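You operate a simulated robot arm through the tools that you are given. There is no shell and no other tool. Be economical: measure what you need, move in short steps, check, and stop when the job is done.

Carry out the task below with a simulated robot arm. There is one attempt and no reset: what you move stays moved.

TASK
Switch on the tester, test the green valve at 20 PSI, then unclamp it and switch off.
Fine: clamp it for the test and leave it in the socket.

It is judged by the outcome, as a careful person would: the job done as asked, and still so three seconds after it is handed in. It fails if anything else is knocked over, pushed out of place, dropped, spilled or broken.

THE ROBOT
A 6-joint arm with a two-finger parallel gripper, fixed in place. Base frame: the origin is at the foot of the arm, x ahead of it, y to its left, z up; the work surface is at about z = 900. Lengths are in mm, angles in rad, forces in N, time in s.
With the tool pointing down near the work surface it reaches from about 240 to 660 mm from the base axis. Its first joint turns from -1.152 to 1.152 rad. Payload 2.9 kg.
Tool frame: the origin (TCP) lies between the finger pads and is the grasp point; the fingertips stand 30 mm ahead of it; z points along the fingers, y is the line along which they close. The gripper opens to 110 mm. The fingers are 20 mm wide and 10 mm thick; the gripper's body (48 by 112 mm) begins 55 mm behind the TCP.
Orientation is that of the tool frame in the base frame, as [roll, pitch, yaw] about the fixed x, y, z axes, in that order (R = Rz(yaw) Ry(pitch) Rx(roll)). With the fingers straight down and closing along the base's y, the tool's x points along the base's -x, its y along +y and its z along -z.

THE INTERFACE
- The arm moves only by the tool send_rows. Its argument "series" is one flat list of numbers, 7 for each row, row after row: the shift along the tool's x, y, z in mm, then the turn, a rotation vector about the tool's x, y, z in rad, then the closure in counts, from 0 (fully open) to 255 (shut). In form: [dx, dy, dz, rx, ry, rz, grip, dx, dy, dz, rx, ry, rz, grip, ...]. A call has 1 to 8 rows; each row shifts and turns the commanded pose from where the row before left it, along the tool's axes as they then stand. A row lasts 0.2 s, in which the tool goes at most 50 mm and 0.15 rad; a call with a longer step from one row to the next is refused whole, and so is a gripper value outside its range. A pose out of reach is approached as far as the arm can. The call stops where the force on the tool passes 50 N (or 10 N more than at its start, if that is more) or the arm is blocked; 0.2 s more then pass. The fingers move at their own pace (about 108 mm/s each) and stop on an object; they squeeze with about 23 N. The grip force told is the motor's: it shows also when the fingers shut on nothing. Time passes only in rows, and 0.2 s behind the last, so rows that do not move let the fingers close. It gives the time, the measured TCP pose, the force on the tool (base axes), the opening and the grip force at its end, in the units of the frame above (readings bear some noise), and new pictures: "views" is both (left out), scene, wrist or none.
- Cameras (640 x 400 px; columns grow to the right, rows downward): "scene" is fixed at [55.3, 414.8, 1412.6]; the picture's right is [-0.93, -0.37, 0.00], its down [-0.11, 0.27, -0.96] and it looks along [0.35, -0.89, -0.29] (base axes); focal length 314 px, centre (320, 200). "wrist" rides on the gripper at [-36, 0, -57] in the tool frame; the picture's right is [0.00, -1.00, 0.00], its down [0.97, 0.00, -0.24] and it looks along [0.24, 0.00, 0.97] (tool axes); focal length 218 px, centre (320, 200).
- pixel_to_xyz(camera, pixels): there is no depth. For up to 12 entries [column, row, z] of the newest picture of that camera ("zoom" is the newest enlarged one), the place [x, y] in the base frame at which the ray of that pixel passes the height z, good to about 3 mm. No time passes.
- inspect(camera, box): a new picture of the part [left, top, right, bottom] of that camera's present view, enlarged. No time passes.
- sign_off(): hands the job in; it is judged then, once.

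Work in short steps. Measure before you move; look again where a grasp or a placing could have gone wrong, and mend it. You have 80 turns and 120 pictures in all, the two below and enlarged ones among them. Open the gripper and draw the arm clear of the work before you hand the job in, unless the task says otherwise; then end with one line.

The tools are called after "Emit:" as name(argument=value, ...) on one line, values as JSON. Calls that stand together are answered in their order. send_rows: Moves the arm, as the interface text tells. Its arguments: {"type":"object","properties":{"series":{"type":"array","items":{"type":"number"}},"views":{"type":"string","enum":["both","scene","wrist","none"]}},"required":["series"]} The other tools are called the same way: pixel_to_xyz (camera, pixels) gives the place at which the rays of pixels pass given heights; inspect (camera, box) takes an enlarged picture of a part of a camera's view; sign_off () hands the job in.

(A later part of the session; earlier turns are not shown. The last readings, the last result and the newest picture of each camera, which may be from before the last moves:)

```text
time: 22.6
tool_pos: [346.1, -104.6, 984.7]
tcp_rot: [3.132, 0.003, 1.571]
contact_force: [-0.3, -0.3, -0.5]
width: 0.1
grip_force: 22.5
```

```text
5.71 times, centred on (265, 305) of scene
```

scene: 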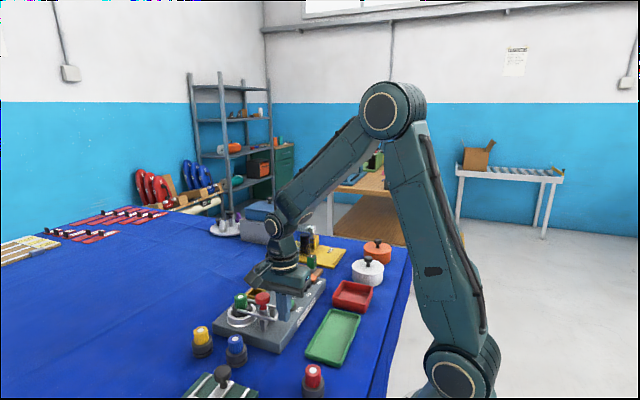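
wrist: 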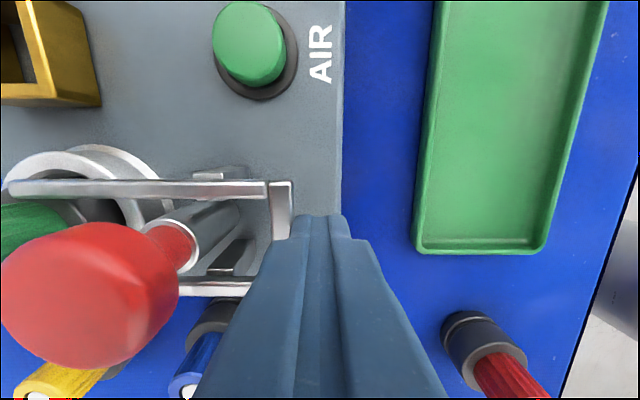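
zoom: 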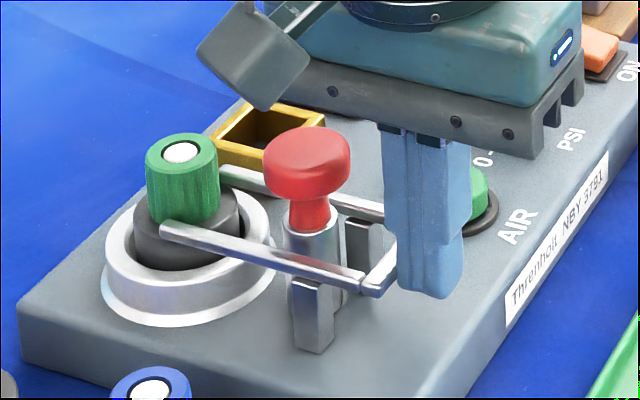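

Arms now straddle the green stem over the black shoulder. Continue to the end of travel.

Emit:
send_rows(series=[0, 5, 0, 0, 0, 0, 255, 0, 5, 0, 0, 0, 0, 255, 0, 4, 0, 0, 0, 0, 255])

Emit:
inspect(camera="scene", box=[215, 270, 315, 340])

```text
time: 23.4
tool_pos: [356.7, -103.9, 985.1]
tcp_rot: [3.14, 0.002, 1.569]
contact_force: [-14.6, -3.5, 2.9]
width: 0.0
grip_force: 23.2
```

scene: 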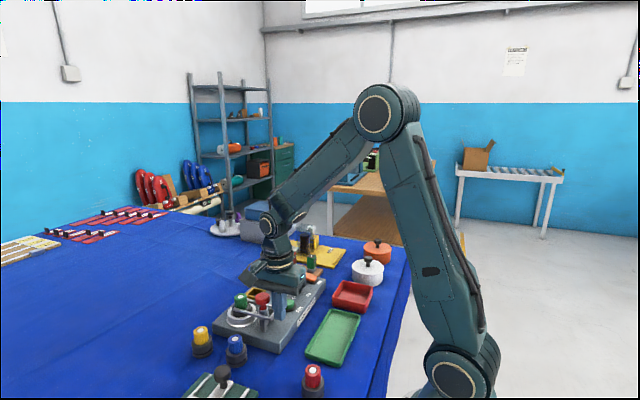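
wrist: 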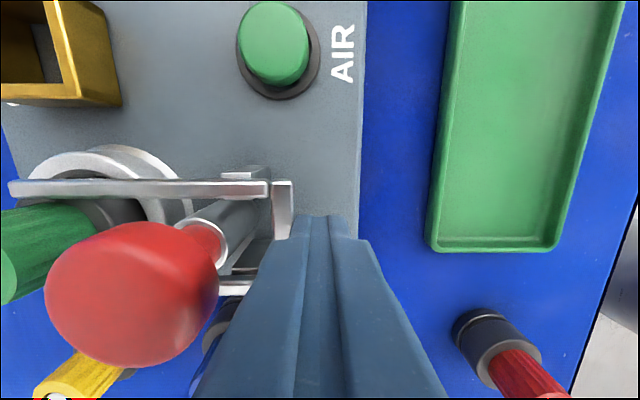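

```text
5.71 times, centred on (265, 305) of scene
```

zoom: 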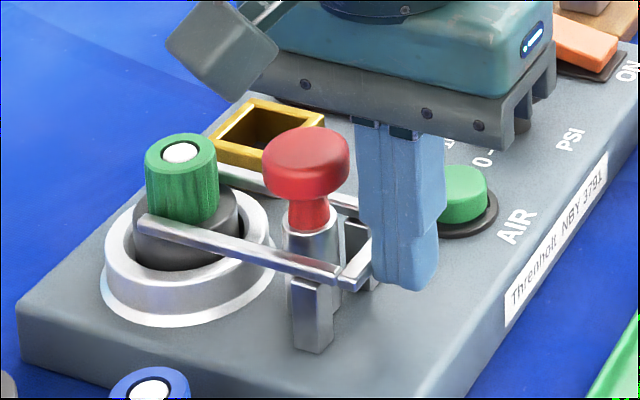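

End stop reached (reaction 15 N). Back off, rise, and read the display.

Emit:
send_rows(series=[0, -15, 0, 0, 0, 0, 255, 0, -5, -40, 0, 0, 0, 255, 0, 0, -40, 0, 0, 0, 255, -40, 0, -30, 0, 0, 0, 255])

Emit:
inspect(camera="scene", box=[215, 255, 335, 345])

```text
time: 24.4
tool_pos: [336.0, -142.6, 1096.0]
tcp_rot: [3.132, 0.003, 1.57]
contact_force: [-0.3, 0.0, -0.6]
width: 0.1
grip_force: 23.1
```

scene: 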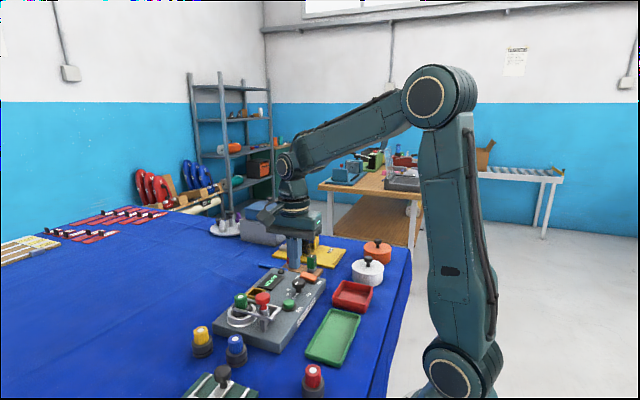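
wrist: 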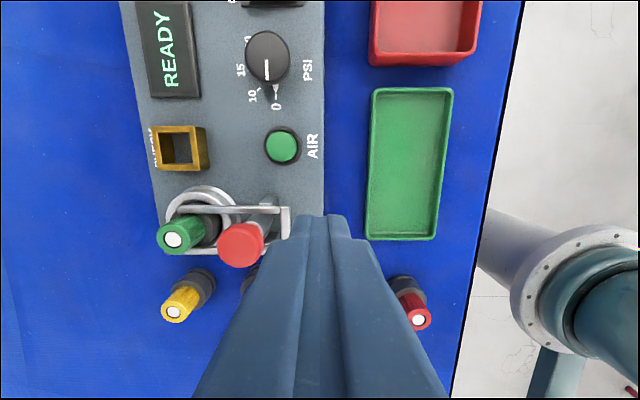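

```text
4.44 times, centred on (275, 300) of scene
```

zoom: 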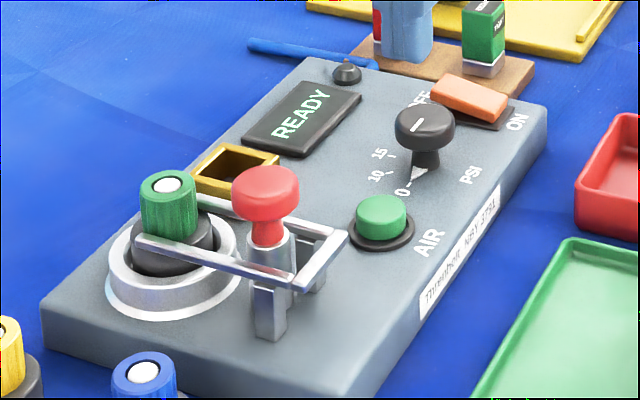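

Fork is fully forward. Now retry a gentle press on the red plunger, which may lock the fork.

Emit:
send_rows(series=[19, 33, 0, 0, 0, 0, 255, 19, 33, 10, 0, 0, 0, 255, 0, 0, 40, 0, 0, 0, 255, 0, 0, 10, 0, 0, 0, 255, 0, 0, 5, 0, 0, 0, 255, 0, 0, 5, 0, 0, 0, 255, 0, 0, 5, 0, 0, 0, 255, 0, 0, 5, 0, 0, 0, 255])

Emit:
inspect(camera="scene", box=[215, 270, 315, 340])

```text
time: 25.7
tool_pos: [403.8, -108.4, 1033.0]
tcp_rot: [3.129, 0.006, 1.569]
contact_force: [-6.7, 0.3, 8.9]
width: 0.0
grip_force: 23.0
stopped in row 6: the force on the tool passed its limit (the readings are from after the stop); the commanded pose is now the measured one
```

scene: 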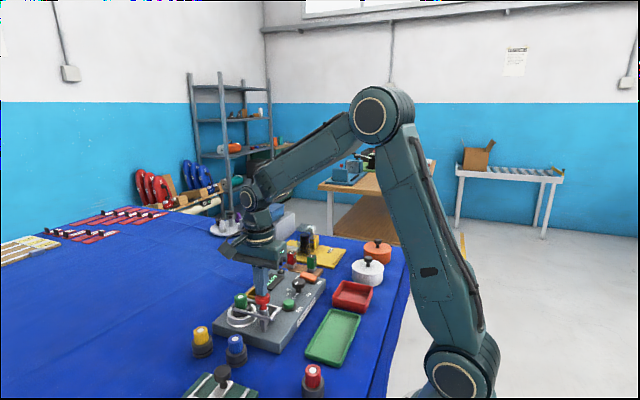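
wrist: 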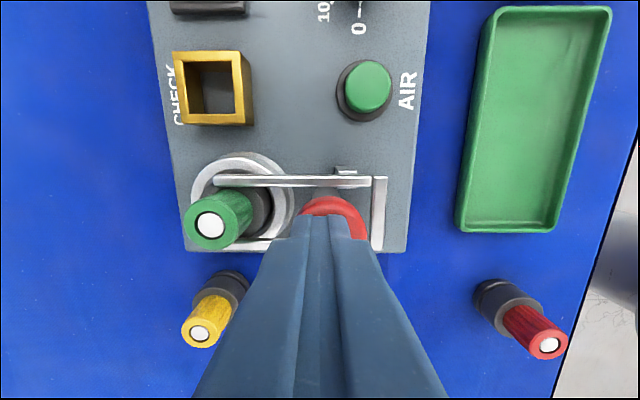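

```text
5.71 times, centred on (265, 305) of scene
```

zoom: 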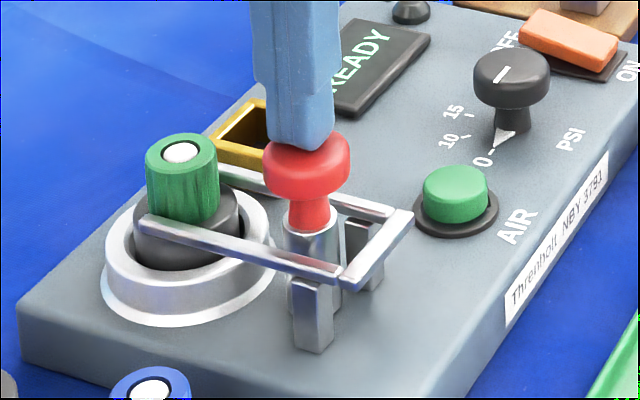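

Contact at the same height; press more slowly to distinguish a stiff plunger from an impact spike.

Emit:
send_rows(series=[0, 0, 1.5, 0, 0, 0, 255, 0, 0, 1.5, 0, 0, 0, 255, 0, 0, 1.5, 0, 0, 0, 255, 0, 0, 1.5, 0, 0, 0, 255, 0, 0, 1.5, 0, 0, 0, 255, 0, 0, 1.5, 0, 0, 0, 255, 0, 0, 1.5, 0, 0, 0, 255, 0, 0, 1.5, 0, 0, 0, 255], views="none")

Emit:
inspect(camera="scene", box=[215, 270, 315, 340])

```text
time: 26.4
tool_pos: [403.5, -107.8, 1032.7]
tcp_rot: [3.125, 0.005, 1.571]
contact_force: [-5.9, 1.6, 8.0]
width: 0.3
grip_force: 22.9
stopped in row 3: the force on the tool passed its limit (the readings are from after the stop); the commanded pose is now the measured one
```

```text
5.71 times, centred on (265, 305) of scene
```

zoom: 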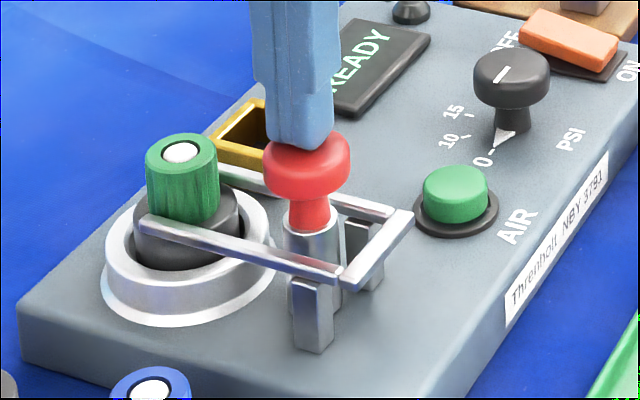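

The plunger can't be pressed. I'll grip its cap and try a light pull/turn to learn whether it's a movable lock.

Emit:
send_rows(series=[0, 0, -30, 0, 0, 0, 255, 2, -1, 0, 0, 0, 0, 139, 0, 0, 0, 0, 0, 0, 139])

Emit:
inspect(camera="wrist", box=[160, 120, 480, 320])

```text
time: 27.1
tool_pos: [403.4, -106.1, 1062.7]
tcp_rot: [3.129, 0.005, 1.572]
contact_force: [-0.3, -0.5, 0.2]
width: 49.9
grip_force: 0.1
```

scene: 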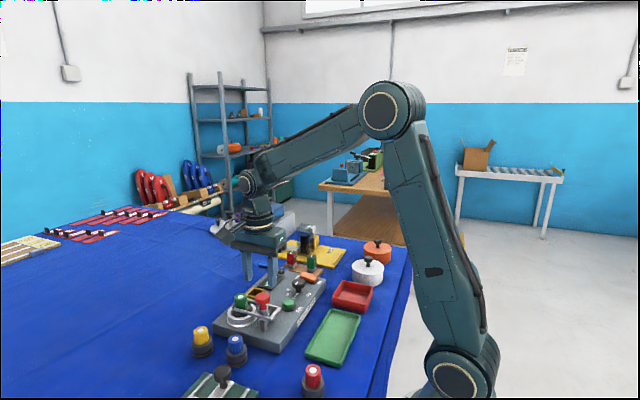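
wrist: 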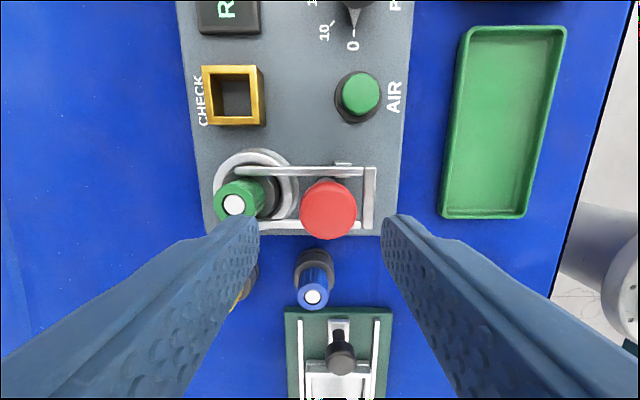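

```text
2.00 times, centred on (320, 220) of wrist
```

zoom: 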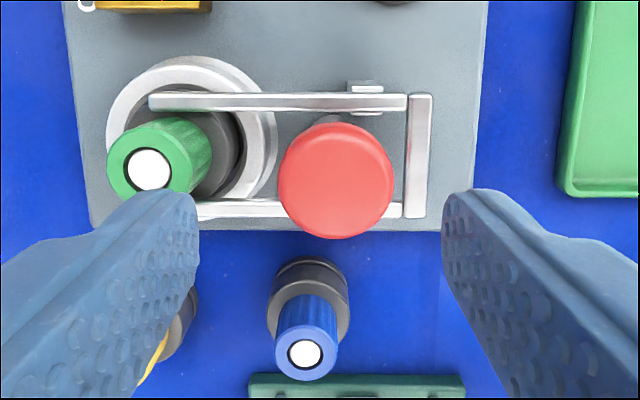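

Emit:
send_rows(series=[0, -4, 20, 0, 0, 0, 139, 0, 0, 20, 0, 0, 0, 139, 0, 0, 15, 0, 0, 0, 139, 0, 0, 0, 0, 0, 0, 200, 0, 0, 0, 0, 0, 0, 200, 0, 0, 0, 0, 0, 0, 200])

Emit:
inspect(camera="scene", box=[215, 270, 315, 340])

```text
time: 28.6
tool_pos: [400.7, -105.6, 1007.0]
tcp_rot: [3.129, 0.006, 1.569]
contact_force: [-13.6, -0.5, 4.7]
width: 33.4
grip_force: 44.9
```

scene: 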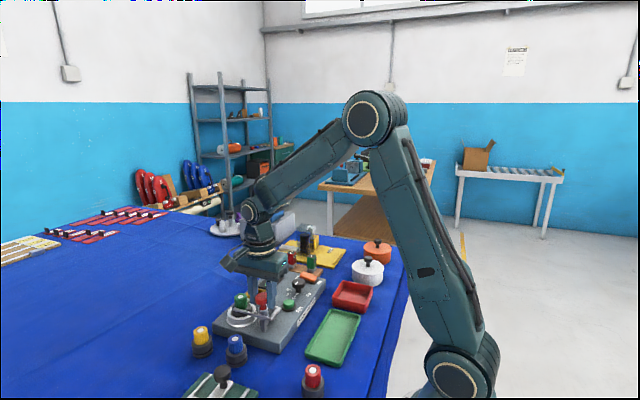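
wrist: 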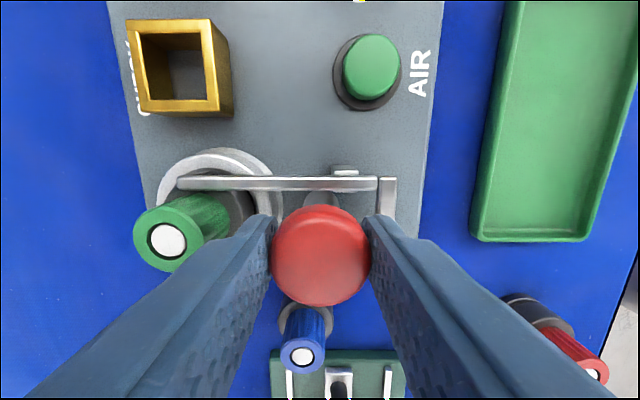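

```text
5.71 times, centred on (265, 305) of scene
```

zoom: 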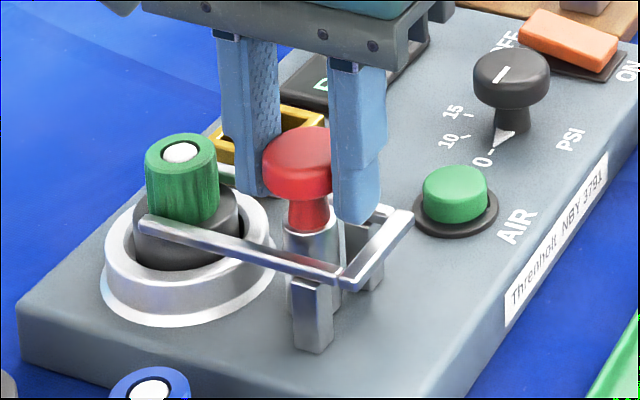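

Gripped and laterally rigid. Gently pull up 5 mm.

Emit:
send_rows(series=[0, 2, 0, 0, 0, 0, 200, 0, 0, -2, 0, 0, 0, 200, 0, 0, -2, 0, 0, 0, 200, 0, 0, -2, 0, 0, 0, 200], views="none")

Emit:
inspect(camera="scene", box=[215, 270, 315, 340])

```text
time: 29.6
tool_pos: [398.9, -107.8, 1013.0]
tcp_rot: [3.129, 0.007, 1.566]
contact_force: [-20.5, -3.3, -2.0]
width: 34.0
grip_force: 10.5
```

```text
5.71 times, centred on (265, 305) of scene
```

zoom: 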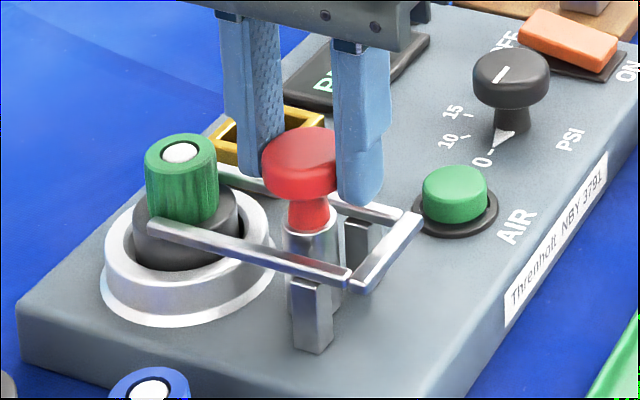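

The fork moved back ~2 mm during that pull although the knob seemed fixed; release and look from above.

Emit:
send_rows(series=[0, 0, 0, 0, 0, 0, 139, 0, 0, 0, 0, 0, 0, 139, 0, 0, -40, 0, 0, 0, 139], views="wrist")

Emit:
inspect(camera="scene", box=[215, 270, 315, 340])

Emit:
inspect(camera="wrist", box=[160, 120, 480, 320])

```text
time: 30.4
tool_pos: [401.1, -105.9, 1053.3]
tcp_rot: [3.126, 0.008, 1.57]
contact_force: [0.2, 0.7, 0.4]
width: 49.8
grip_force: 0.0
```

wrist: 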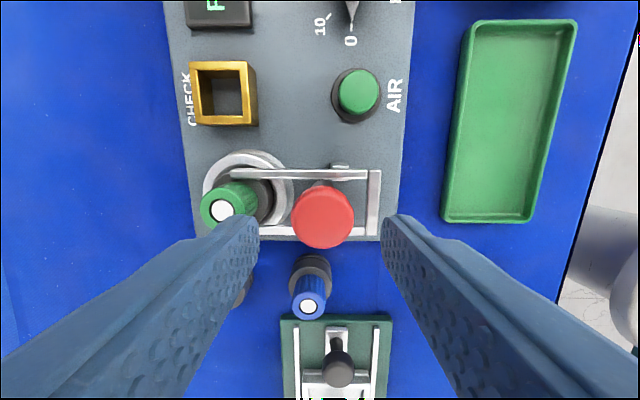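

```text
5.71 times, centred on (265, 305) of scene
```

zoom: 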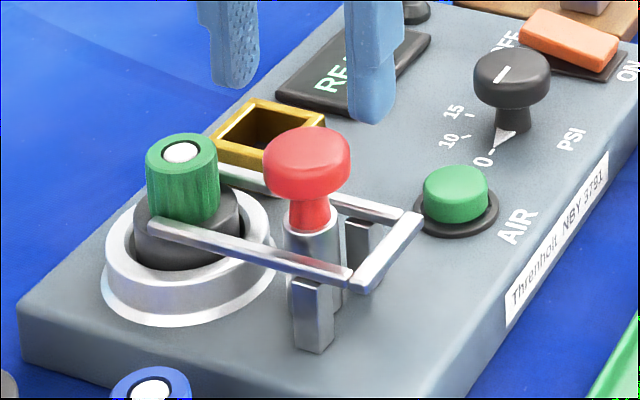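

```text
2.00 times, centred on (320, 220) of wrist
```

zoom: 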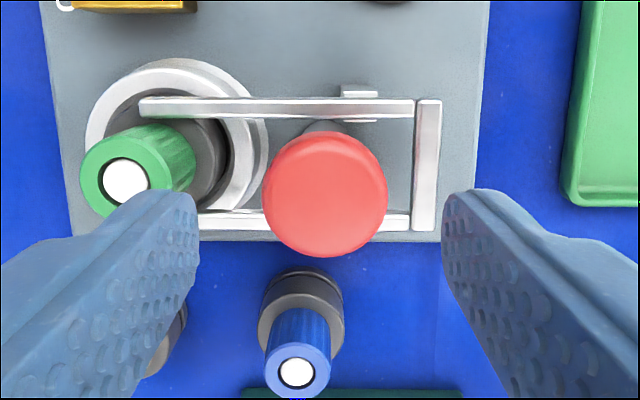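

The knob is rigid; my fingertip most likely nudged the crossbar. I'll push the fork fully home again from behind.

Emit:
send_rows(series=[0, -36, 0, 0, 0, 0, 255, 1, -36, 0, 0, 0, 0, 255, 0, 0, 34, 0, 0, 0, 255, 0, 0, 34, 0, 0, 0, 255, 0, 12, 0, 0, 0, 0, 255, 0, 9, 0, 0, 0, 0, 255, 0, 6, 0, 0, 0, 0, 255, 0, 4, 0, 0, 0, 0, 255], views="none")

Emit:
send_rows(series=[0, 2, 0, 0, 0, 0, 255, 0, 2, 0, 0, 0, 0, 255, 0, 2, 0, 0, 0, 0, 255], views="none")

Emit:
inspect(camera="scene", box=[215, 270, 315, 340])

```text
time: 32.1
tool_pos: [356.1, -106.1, 985.2]
tcp_rot: [3.136, 0.002, 1.569]
contact_force: [-28.0, 4.4, 21.6]
width: 0.0
grip_force: 23.0
```

```text
time: 32.7
tool_pos: [356.9, -105.4, 984.3]
tcp_rot: [-3.135, 0.003, 1.567]
contact_force: [-10.2, 0.5, 5.7]
width: 0.2
grip_force: 22.8
stopped in row 2: the force on the tool passed its limit (the readings are from after the stop); the commanded pose is now the measured one
```

```text
5.71 times, centred on (265, 305) of scene
```

zoom: 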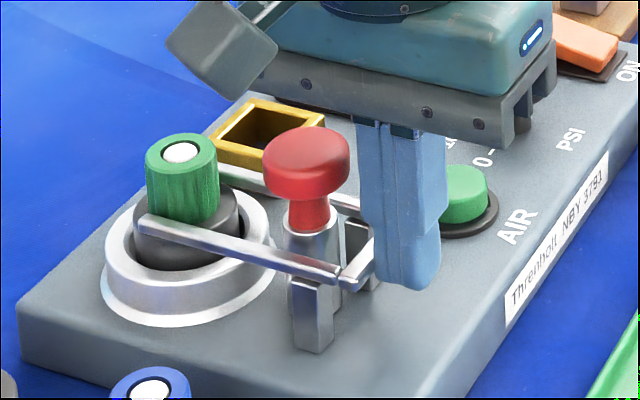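

Fork firmly home against its stop. Now back off, rise, move over the PSI knob (382,-247) and unwind yaw for a clockwise turn.

Emit:
send_rows(series=[0, -15, 0, 0, 0, 0, 255, 0, -5, -45, 0, 0, 0, 255, 0, 0, -45, 0, 0, 0, 150, -35, 15, 0, 0, 0, 0, 150, -35, 15, 0, 0, 0, 0, 150, -35, 15, 0, 0, 0, 0, 150, -37, 0, 0, 0, 0, 0, 150, 0, 0, 0, 0, 0, -0.15, 150], views="none")

Emit:
send_rows(series=[0, 0, 0, 0, 0, -0.15, 150, 0, 0, 0, 0, 0, -0.15, 150, 0, 0, 0, 0, 0, -0.15, 150, 0, 0, 0, 0, 0, -0.15, 150, 0, 0, 0, 0, 0, -0.15, 150, 0, 0, 0, 0, 0, -0.15, 150, 0, 0, 0, 0, 0, -0.15, 150, 0, 0, 0, 0, 0, -0.15, 150], views="none")

Emit:
send_rows(series=[0, 0, 0, 0, 0, -0.15, 150, 0, 0, 0, 0, 0, -0.15, 150, 0, 0, 0, 0, 0, -0.15, 150, 0, 0, 0, 0, 0, -0.15, 150, 0, 0, 0, 0, 0, -0.15, 150, 0, 0, 0, 0, 0, -0.15, 150, 0, 0, 0, 0, 0, -0.11, 150])

```text
time: 34.5
tool_pos: [381.0, -247.1, 1074.0]
tcp_rot: [-3.139, 0.003, 1.718]
contact_force: [0.6, 0.0, 0.7]
width: 45.1
grip_force: 0.1
```

```text
time: 36.3
tool_pos: [382.8, -247.6, 1074.9]
tcp_rot: [-3.139, -0.001, 2.919]
contact_force: [-0.4, -1.1, -0.5]
width: 45.1
grip_force: 0.0
```

```text
time: 37.9
tool_pos: [383.2, -248.0, 1073.8]
tcp_rot: [-3.141, -0.004, -2.354]
contact_force: [0.3, -0.1, -0.6]
width: 45.4
grip_force: 0.1
```

scene: 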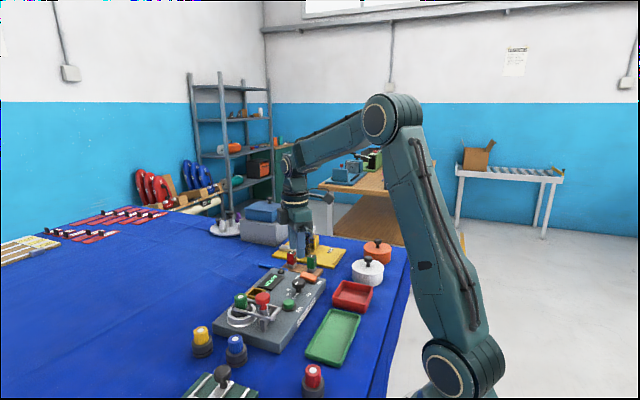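
wrist: 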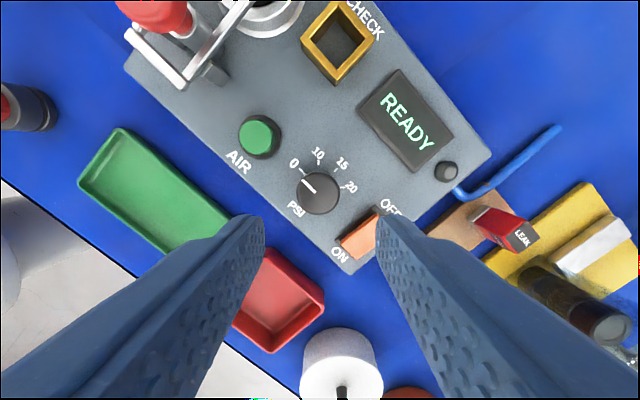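

Emit:
pixel_to_xyz(camera="wrist", pixels=[[318, 192, 961], [297, 192, 955], [340, 192, 955]])

Emit:
inspect(camera="wrist", box=[270, 135, 400, 225])

```text
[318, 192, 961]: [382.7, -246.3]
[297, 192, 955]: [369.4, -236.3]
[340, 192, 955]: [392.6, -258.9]
```

```text
4.44 times, centred on (335, 180) of wrist
```

zoom: 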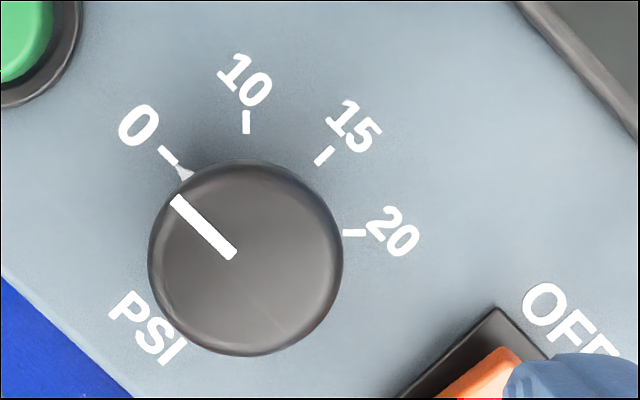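

Centred. Descend with 45 mm opening to z≈977 and close on the cap.

Emit:
send_rows(series=[0, 0, 30, 0, 0, 0, 150, 0, 0, 30, 0, 0, 0, 150, 0, 0, 20, 0, 0, 0, 150, 0, 0, 10, 0, 0, 0, 150, 0, 0, 6, 0, 0, 0, 150, 0, 0, 0, 0, 0, 0, 210, 0, 0, 0, 0, 0, 0, 210])

Emit:
inspect(camera="scene", box=[250, 255, 340, 320])

```text
time: 39.5
tool_pos: [382.1, -246.4, 977.6]
tcp_rot: [3.136, -0.006, -2.357]
contact_force: [-13.0, 12.2, 6.2]
width: 35.3
grip_force: 45.4
```

scene: 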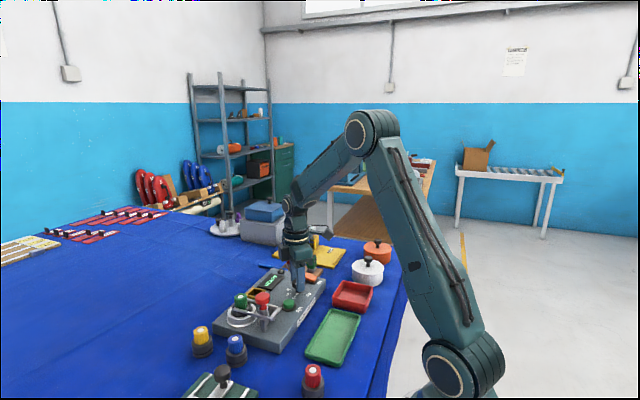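
wrist: 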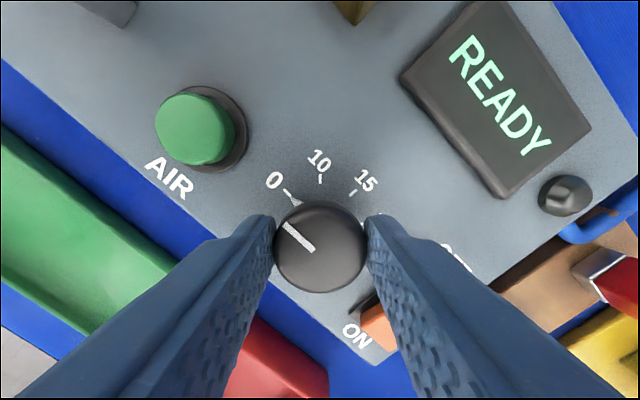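

```text
6.15 times, centred on (295, 288) of scene
```

zoom: 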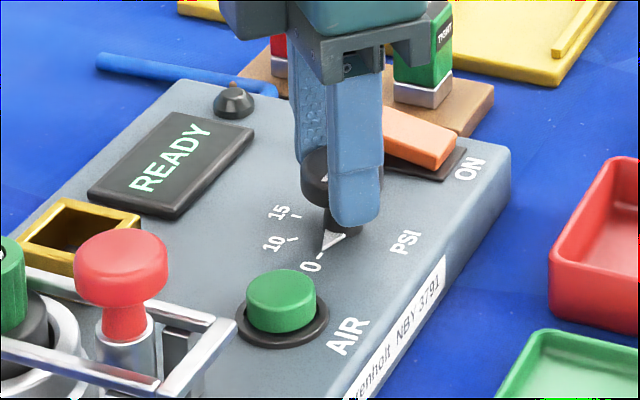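

Grip holds (35 mm). Relieve the lateral load and begin the clockwise turn.

Emit:
send_rows(series=[0, 2, 0, 0, 0, 0, 210, 0, 0, 0, 0, 0, 0.15, 210, 0, 0, 0, 0, 0, 0.15, 210], views="wrist")

```text
time: 40.3
tool_pos: [381.5, -246.5, 977.1]
tcp_rot: [-3.138, -0.003, -2.661]
contact_force: [0.9, -0.8, -5.6]
width: 35.4
grip_force: 45.1
```

wrist: 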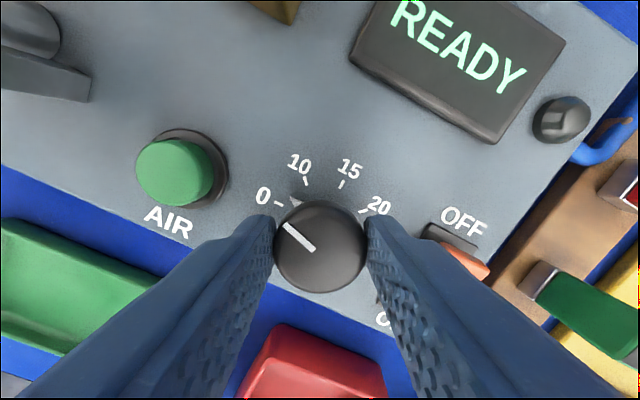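

Knob turns with the gripper. Continue.

Emit:
send_rows(series=[0, 0, 0, 0, 0, 0.15, 210, 0, 0, 0, 0, 0, 0.15, 210, 0, 0, 0, 0, 0, 0.15, 210, 0, 0, 0, 0, 0, 0.15, 210, 0, 0, 0, 0, 0, 0.15, 210, 0, 0, 0, 0, 0, 0.15, 210, 0, 0, 0, 0, 0, 0.15, 210, 0, 0, 0, 0, 0, 0.15, 210], views="none")

Emit:
send_rows(series=[0, 0, 0, 0, 0, 0.15, 210, 0, 0, 0, 0, 0, 0.15, 210, 0, 0, 0, 0, 0, 0.15, 210, 0, 0, 0, 0, 0, 0.15, 210, 0, 0, 0, 0, 0, 0.13, 210, 0, 0, 0, 0, 0, 0.1, 210], views="wrist")

Emit:
inspect(camera="wrist", box=[230, 140, 410, 300])

```text
time: 42.1
tool_pos: [380.7, -249.1, 978.3]
tcp_rot: [-3.135, 0.006, 2.419]
contact_force: [6.3, -31.9, -20.9]
width: 35.1
grip_force: 45.2
```

```text
time: 43.5
tool_pos: [380.0, -248.6, 979.5]
tcp_rot: [-3.137, 0.006, 1.586]
contact_force: [-11.3, -27.1, -0.5]
width: 35.3
grip_force: 45.2
```

wrist: 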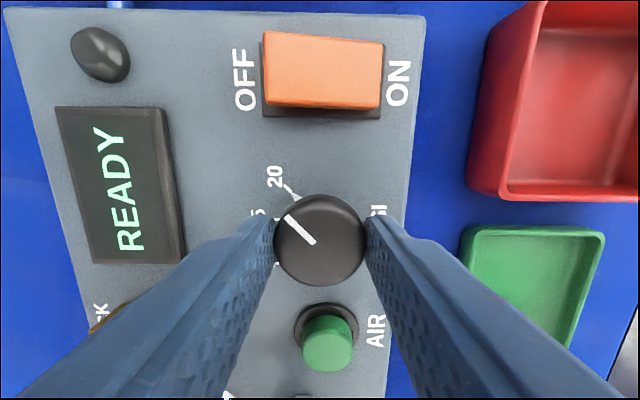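

```text
2.50 times, centred on (320, 220) of wrist
```

zoom: 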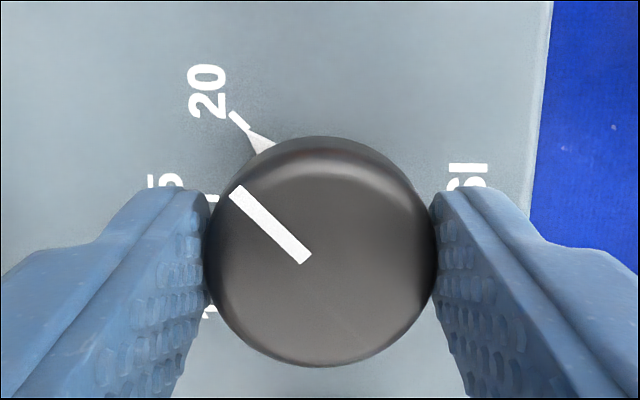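

The pointer sits at 20. Release, rise, and check.

Emit:
send_rows(series=[0, 0, 0, 0, 0, 0, 150, 0, 0, 0, 0, 0, 0, 150, 0, 0, -30, 0, 0, 0, 150, 0, 0, -40, 0, 0, 0, 255, 20, 0, 0, 0, 0, 0, 255])

Emit:
inspect(camera="wrist", box=[200, 80, 400, 280])

Emit:
inspect(camera="scene", box=[215, 255, 335, 345])

```text
time: 44.7
tool_pos: [381.3, -226.5, 1051.4]
tcp_rot: [-3.138, 0.002, 1.594]
contact_force: [-0.1, 0.3, 0.4]
width: 0.0
grip_force: 22.9
```

scene: 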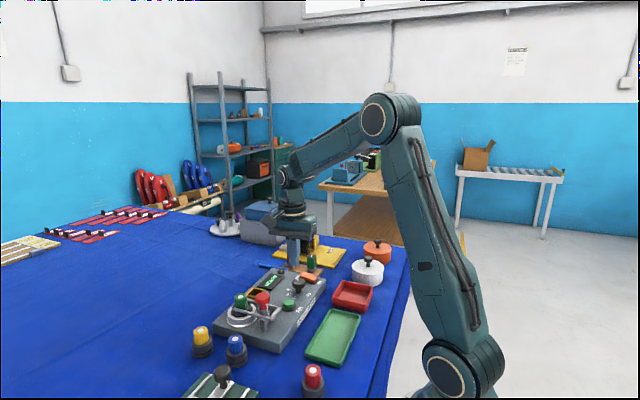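
wrist: 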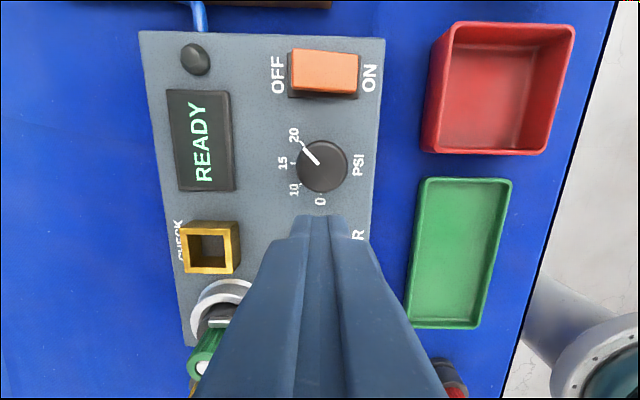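

```text
2.00 times, centred on (300, 180) of wrist
```

zoom: 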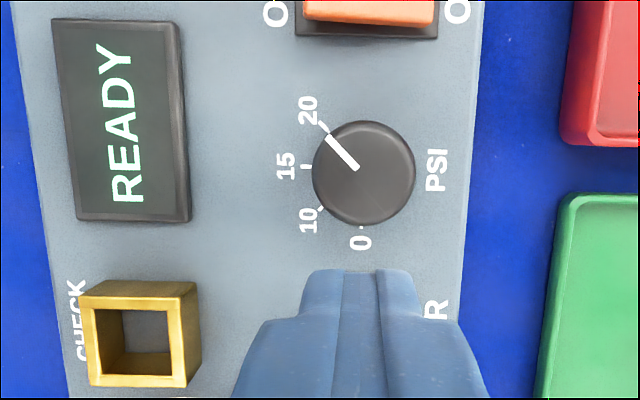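

```text
4.44 times, centred on (275, 300) of scene
```

zoom: 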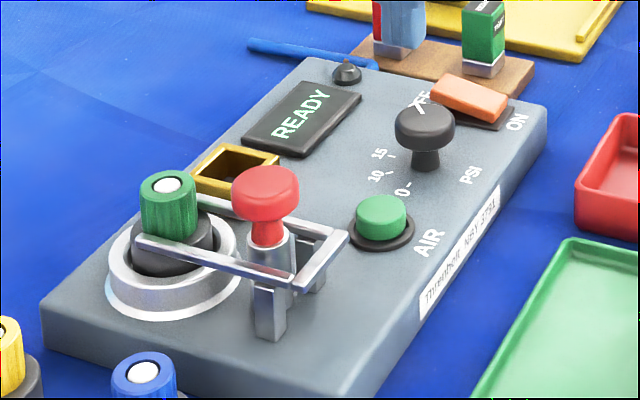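

Dial reads 20. Go above AIR (379,-185) and press.

Emit:
send_rows(series=[20, -1, 0, 0, 0, 0, 255, 21, 0, 10, 0, 0, 0, 255, 0, 0, 30, 0, 0, 0, 255, 0, 0, 14, 0, 0, 0, 255])

Emit:
inspect(camera="scene", box=[235, 265, 325, 325])

```text
time: 45.7
tool_pos: [380.5, -185.1, 996.4]
tcp_rot: [-3.138, 0.002, 1.596]
contact_force: [-1.1, 0.0, 0.3]
width: 0.0
grip_force: 23.2
```

scene: 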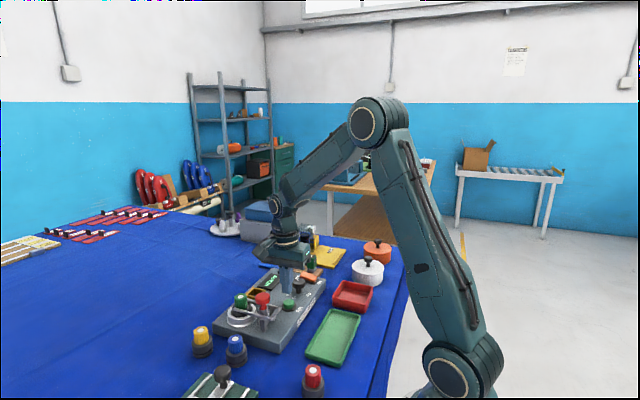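
wrist: 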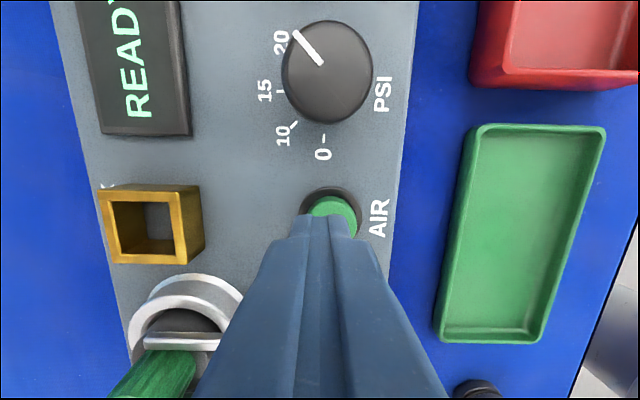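

```text
6.67 times, centred on (280, 295) of scene
```

zoom: 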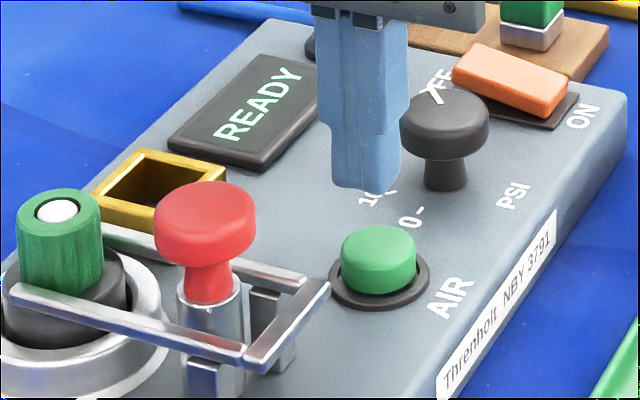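

Fingertips are just above AIR. Press in small steps and hold.

Emit:
send_rows(series=[0, 0, 6, 0, 0, 0, 255, 0, 0, 4, 0, 0, 0, 255, 0, 0, 4, 0, 0, 0, 255, 0, 0, 3, 0, 0, 0, 255, 0, 0, 3, 0, 0, 0, 255, 0, 0, 2, 0, 0, 0, 255])

Emit:
inspect(camera="scene", box=[235, 265, 325, 325])

```text
time: 47.1
tool_pos: [377.4, -184.1, 973.8]
tcp_rot: [-3.139, 0.002, 1.596]
contact_force: [1.1, -0.4, 0.4]
width: 0.0
grip_force: 22.8
```

scene: 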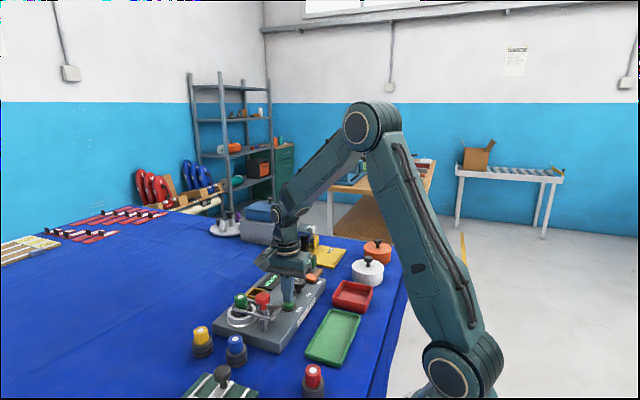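
wrist: 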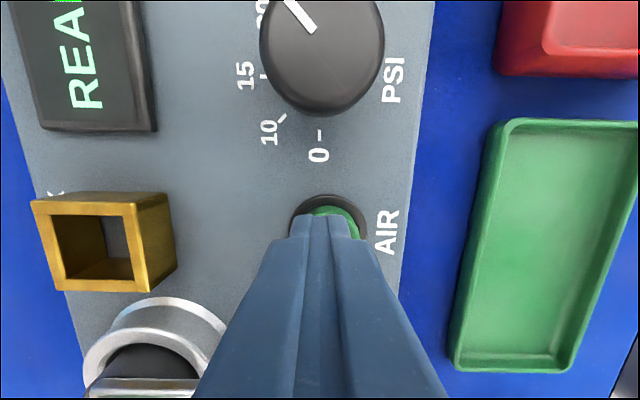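

```text
6.67 times, centred on (280, 295) of scene
```

zoom: 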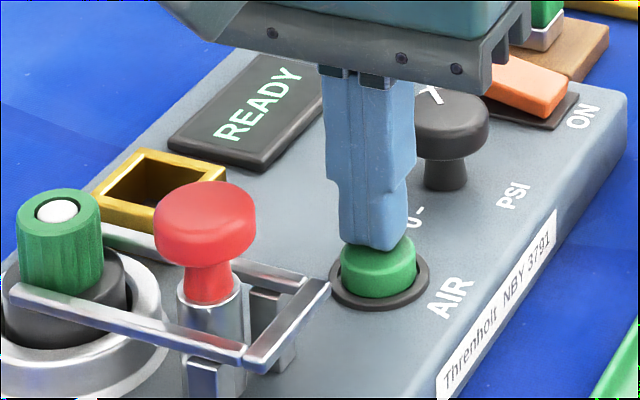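

Just touching, still READY; press on further.

Emit:
send_rows(series=[0, 0, 2, 0, 0, 0, 255, 0, 0, 2, 0, 0, 0, 255, 0, 0, 2, 0, 0, 0, 255, 0, 0, 2, 0, 0, 0, 255, 0, 0, 2, 0, 0, 0, 255], views="none")

Emit:
inspect(camera="scene", box=[235, 265, 325, 325])

```text
time: 48.3
tool_pos: [378.6, -185.4, 965.2]
tcp_rot: [-3.141, 0.003, 1.596]
contact_force: [-5.8, 5.5, 32.3]
width: 0.0
grip_force: 22.7
```

```text
6.67 times, centred on (280, 295) of scene
```

zoom: 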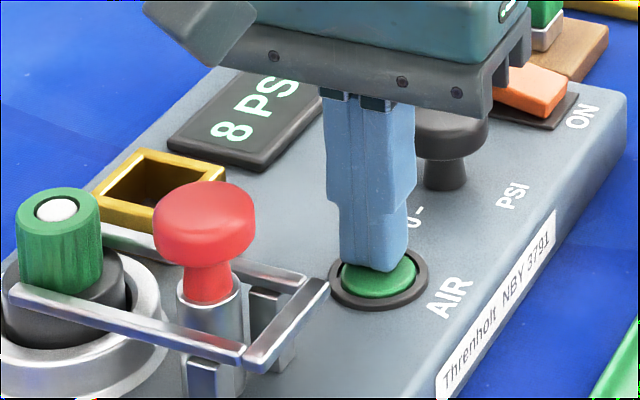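

Display shows "8 PSI" and rising. Hold the button.

Emit:
send_rows(series=[0, 0, 0, 0, 0, 0, 255, 0, 0, 0, 0, 0, 0, 255, 0, 0, 0, 0, 0, 0, 255, 0, 0, 0, 0, 0, 0, 255], views="none")

Emit:
inspect(camera="scene", box=[235, 265, 325, 325])

```text
time: 49.3
tool_pos: [378.5, -185.5, 962.9]
tcp_rot: [-3.14, 0.006, 1.597]
contact_force: [-2.6, 3.8, 35.9]
width: 0.0
grip_force: 22.9
```

```text
6.67 times, centred on (280, 295) of scene
```

zoom: 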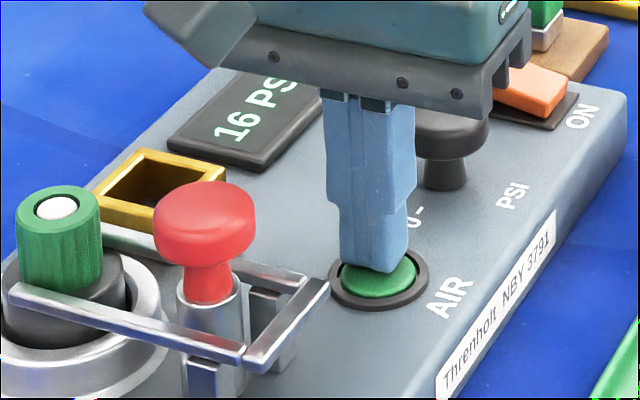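

16 PSI and rising; keep holding.

Emit:
send_rows(series=[0, 0, 0, 0, 0, 0, 255, 0, 0, 0, 0, 0, 0, 255, 0, 0, 0, 0, 0, 0, 255, 0, 0, 0, 0, 0, 0, 255], views="none")

Emit:
inspect(camera="scene", box=[235, 265, 325, 325])

```text
time: 50.3
tool_pos: [379.2, -184.1, 963.4]
tcp_rot: [3.141, 0.006, 1.597]
contact_force: [0.0, 3.5, 36.3]
width: 0.4
grip_force: 23.4
```

```text
6.67 times, centred on (280, 295) of scene
```

zoom: 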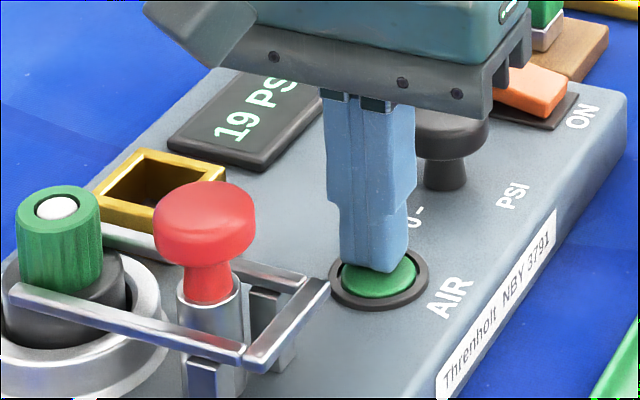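

Emit:
send_rows(series=[0, 0, 0, 0, 0, 0, 255, 0, 0, 0, 0, 0, 0, 255, 0, 0, 0, 0, 0, 0, 255, 0, 0, 0, 0, 0, 0, 255, 0, 0, 0, 0, 0, 0, 255, 0, 0, 0, 0, 0, 0, 255, 0, 0, 0, 0, 0, 0, 255, 0, 0, 0, 0, 0, 0, 255], views="none")

Emit:
inspect(camera="scene", box=[235, 265, 325, 325])

```text
time: 52.1
tool_pos: [378.4, -184.9, 963.9]
tcp_rot: [-3.142, 0.006, 1.598]
contact_force: [0.9, 4.1, 34.3]
width: 0.1
grip_force: 23.3
```

```text
6.67 times, centred on (280, 295) of scene
```

zoom: 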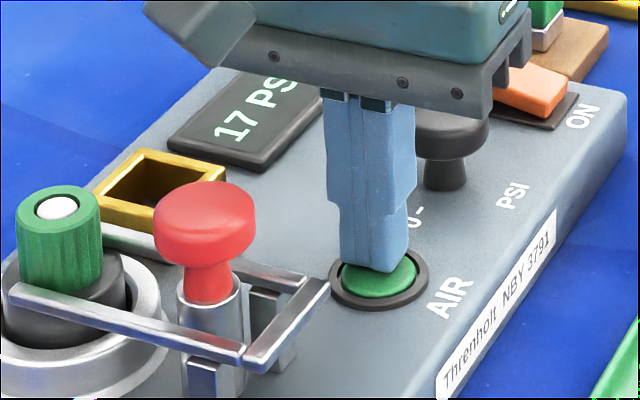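

Pressure now 17 and dropping (possibly a leak). Keep holding until the tester settles.

Emit:
send_rows(series=[0, 0, 0, 0, 0, 0, 255, 0, 0, 0, 0, 0, 0, 255, 0, 0, 0, 0, 0, 0, 255, 0, 0, 0, 0, 0, 0, 255, 0, 0, 0, 0, 0, 0, 255, 0, 0, 0, 0, 0, 0, 255, 0, 0, 0, 0, 0, 0, 255, 0, 0, 0, 0, 0, 0, 255], views="none")

Emit:
inspect(camera="scene", box=[235, 265, 325, 325])

```text
time: 53.9
tool_pos: [378.8, -185.9, 963.4]
tcp_rot: [3.14, 0.005, 1.599]
contact_force: [0.9, 3.9, 34.8]
width: 0.2
grip_force: 23.2
```

```text
6.67 times, centred on (280, 295) of scene
```

zoom: 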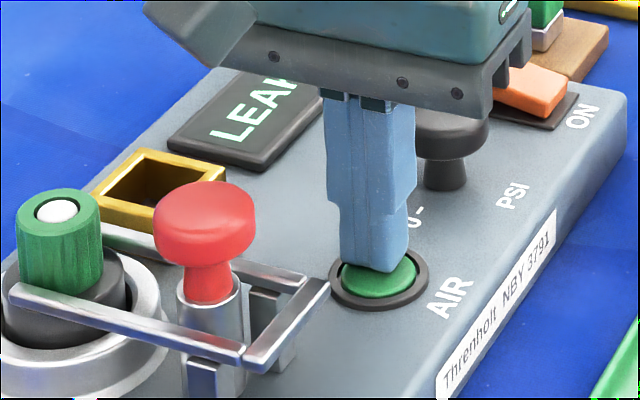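

Result: LEAK – the test has completed. Release AIR, rise, move above the crossbar and yaw back so the fingers close along y on the fork's sides.

Emit:
send_rows(series=[0, 0, -30, 0, 0, 0, 255, 0, 0, -40, 0, 0, 0, 255, 0, 0, -40, 0, 0, 0, 115, 40, -5, 0, 0, 0, 0, 115, 40, -6, 0, 0, 0, 0, 115, 0, 0, 0, 0, 0, -0.15, 115, 0, 0, 0, 0, 0, -0.15, 115, 0, 0, 0, 0, 0, -0.15, 115], views="none")

Emit:
send_rows(series=[0, 0, 0, 0, 0, -0.15, 115, 0, 0, 0, 0, 0, -0.15, 115, 0, 0, 0, 0, 0, -0.15, 115, 0, 0, 0, 0, 0, -0.15, 115, 0, 0, 0, 0, 0, -0.15, 115, 0, 0, 0, 0, 0, -0.15, 115, 0, 0, 0, 0, 0, -0.15, 115, 0, 0, 0, 0, 0, -0.045, 115])

Emit:
inspect(camera="scene", box=[215, 255, 335, 345])

```text
time: 55.7
tool_pos: [366.5, -106.2, 1071.5]
tcp_rot: [-3.138, 0.002, 2.048]
contact_force: [0.3, -1.2, 0.3]
width: 60.1
grip_force: 0.1
```

```text
time: 57.5
tool_pos: [365.9, -105.4, 1072.0]
tcp_rot: [-3.14, -0.003, -3.141]
contact_force: [-0.1, 0.7, 0.7]
width: 60.3
grip_force: 0.2
```

scene: 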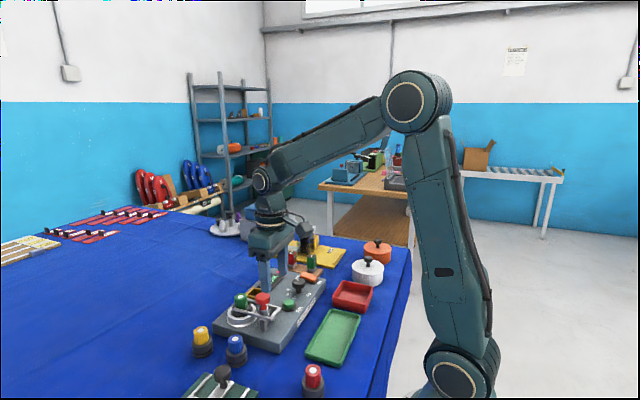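
wrist: 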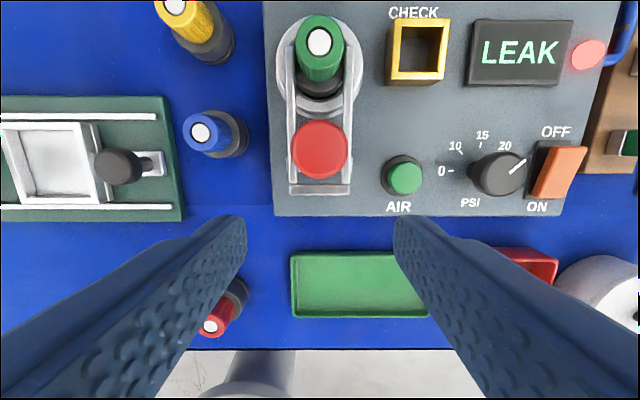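

```text
4.44 times, centred on (275, 300) of scene
```

zoom: 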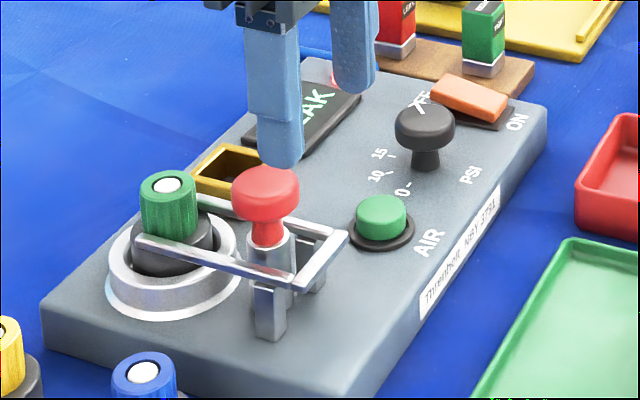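

The tester shows LEAK with the red lamp on. Descend around the crossbar at (370,-105) and close.

Emit:
send_rows(series=[0, 0, 30, 0, 0, 0, 115, 0, 0, 30, 0, 0, 0, 115, 0, 0, 20, 0, 0, 0, 115, 0, 0, 7, 0, 0, 0, 115, 0, 0, 0, 0, 0, 0, 180, 0, 0, 0, 0, 0, 0, 180])

Emit:
inspect(camera="scene", box=[215, 270, 315, 340])

```text
time: 58.9
tool_pos: [365.6, -104.6, 985.2]
tcp_rot: [-3.14, -0.003, -3.141]
contact_force: [-0.9, 11.6, 0.5]
width: 46.2
grip_force: 45.0
```

scene: 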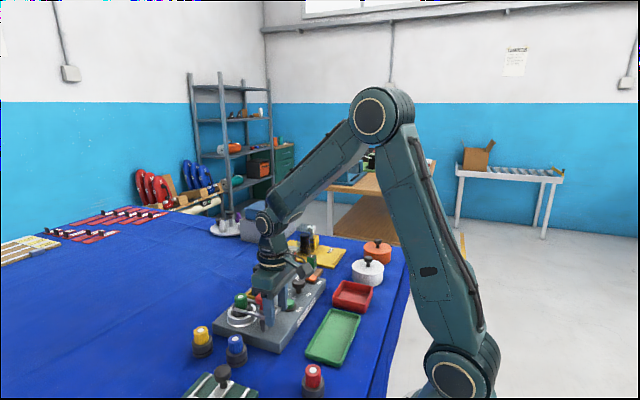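
wrist: 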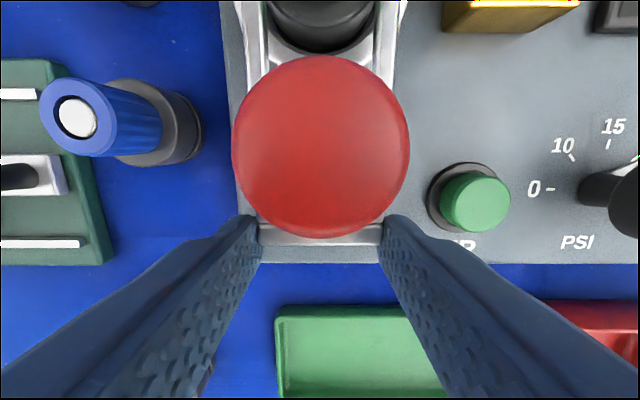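

```text
5.71 times, centred on (265, 305) of scene
```

zoom: 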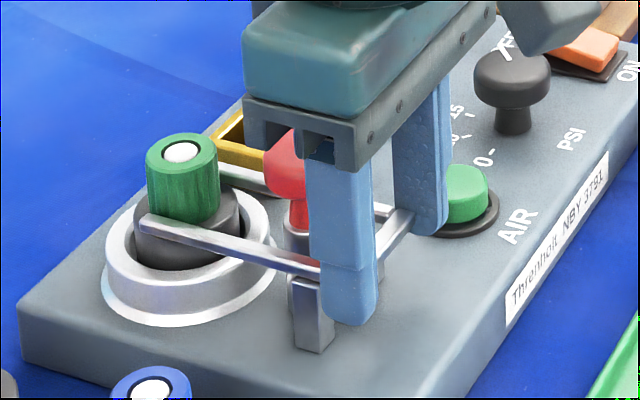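

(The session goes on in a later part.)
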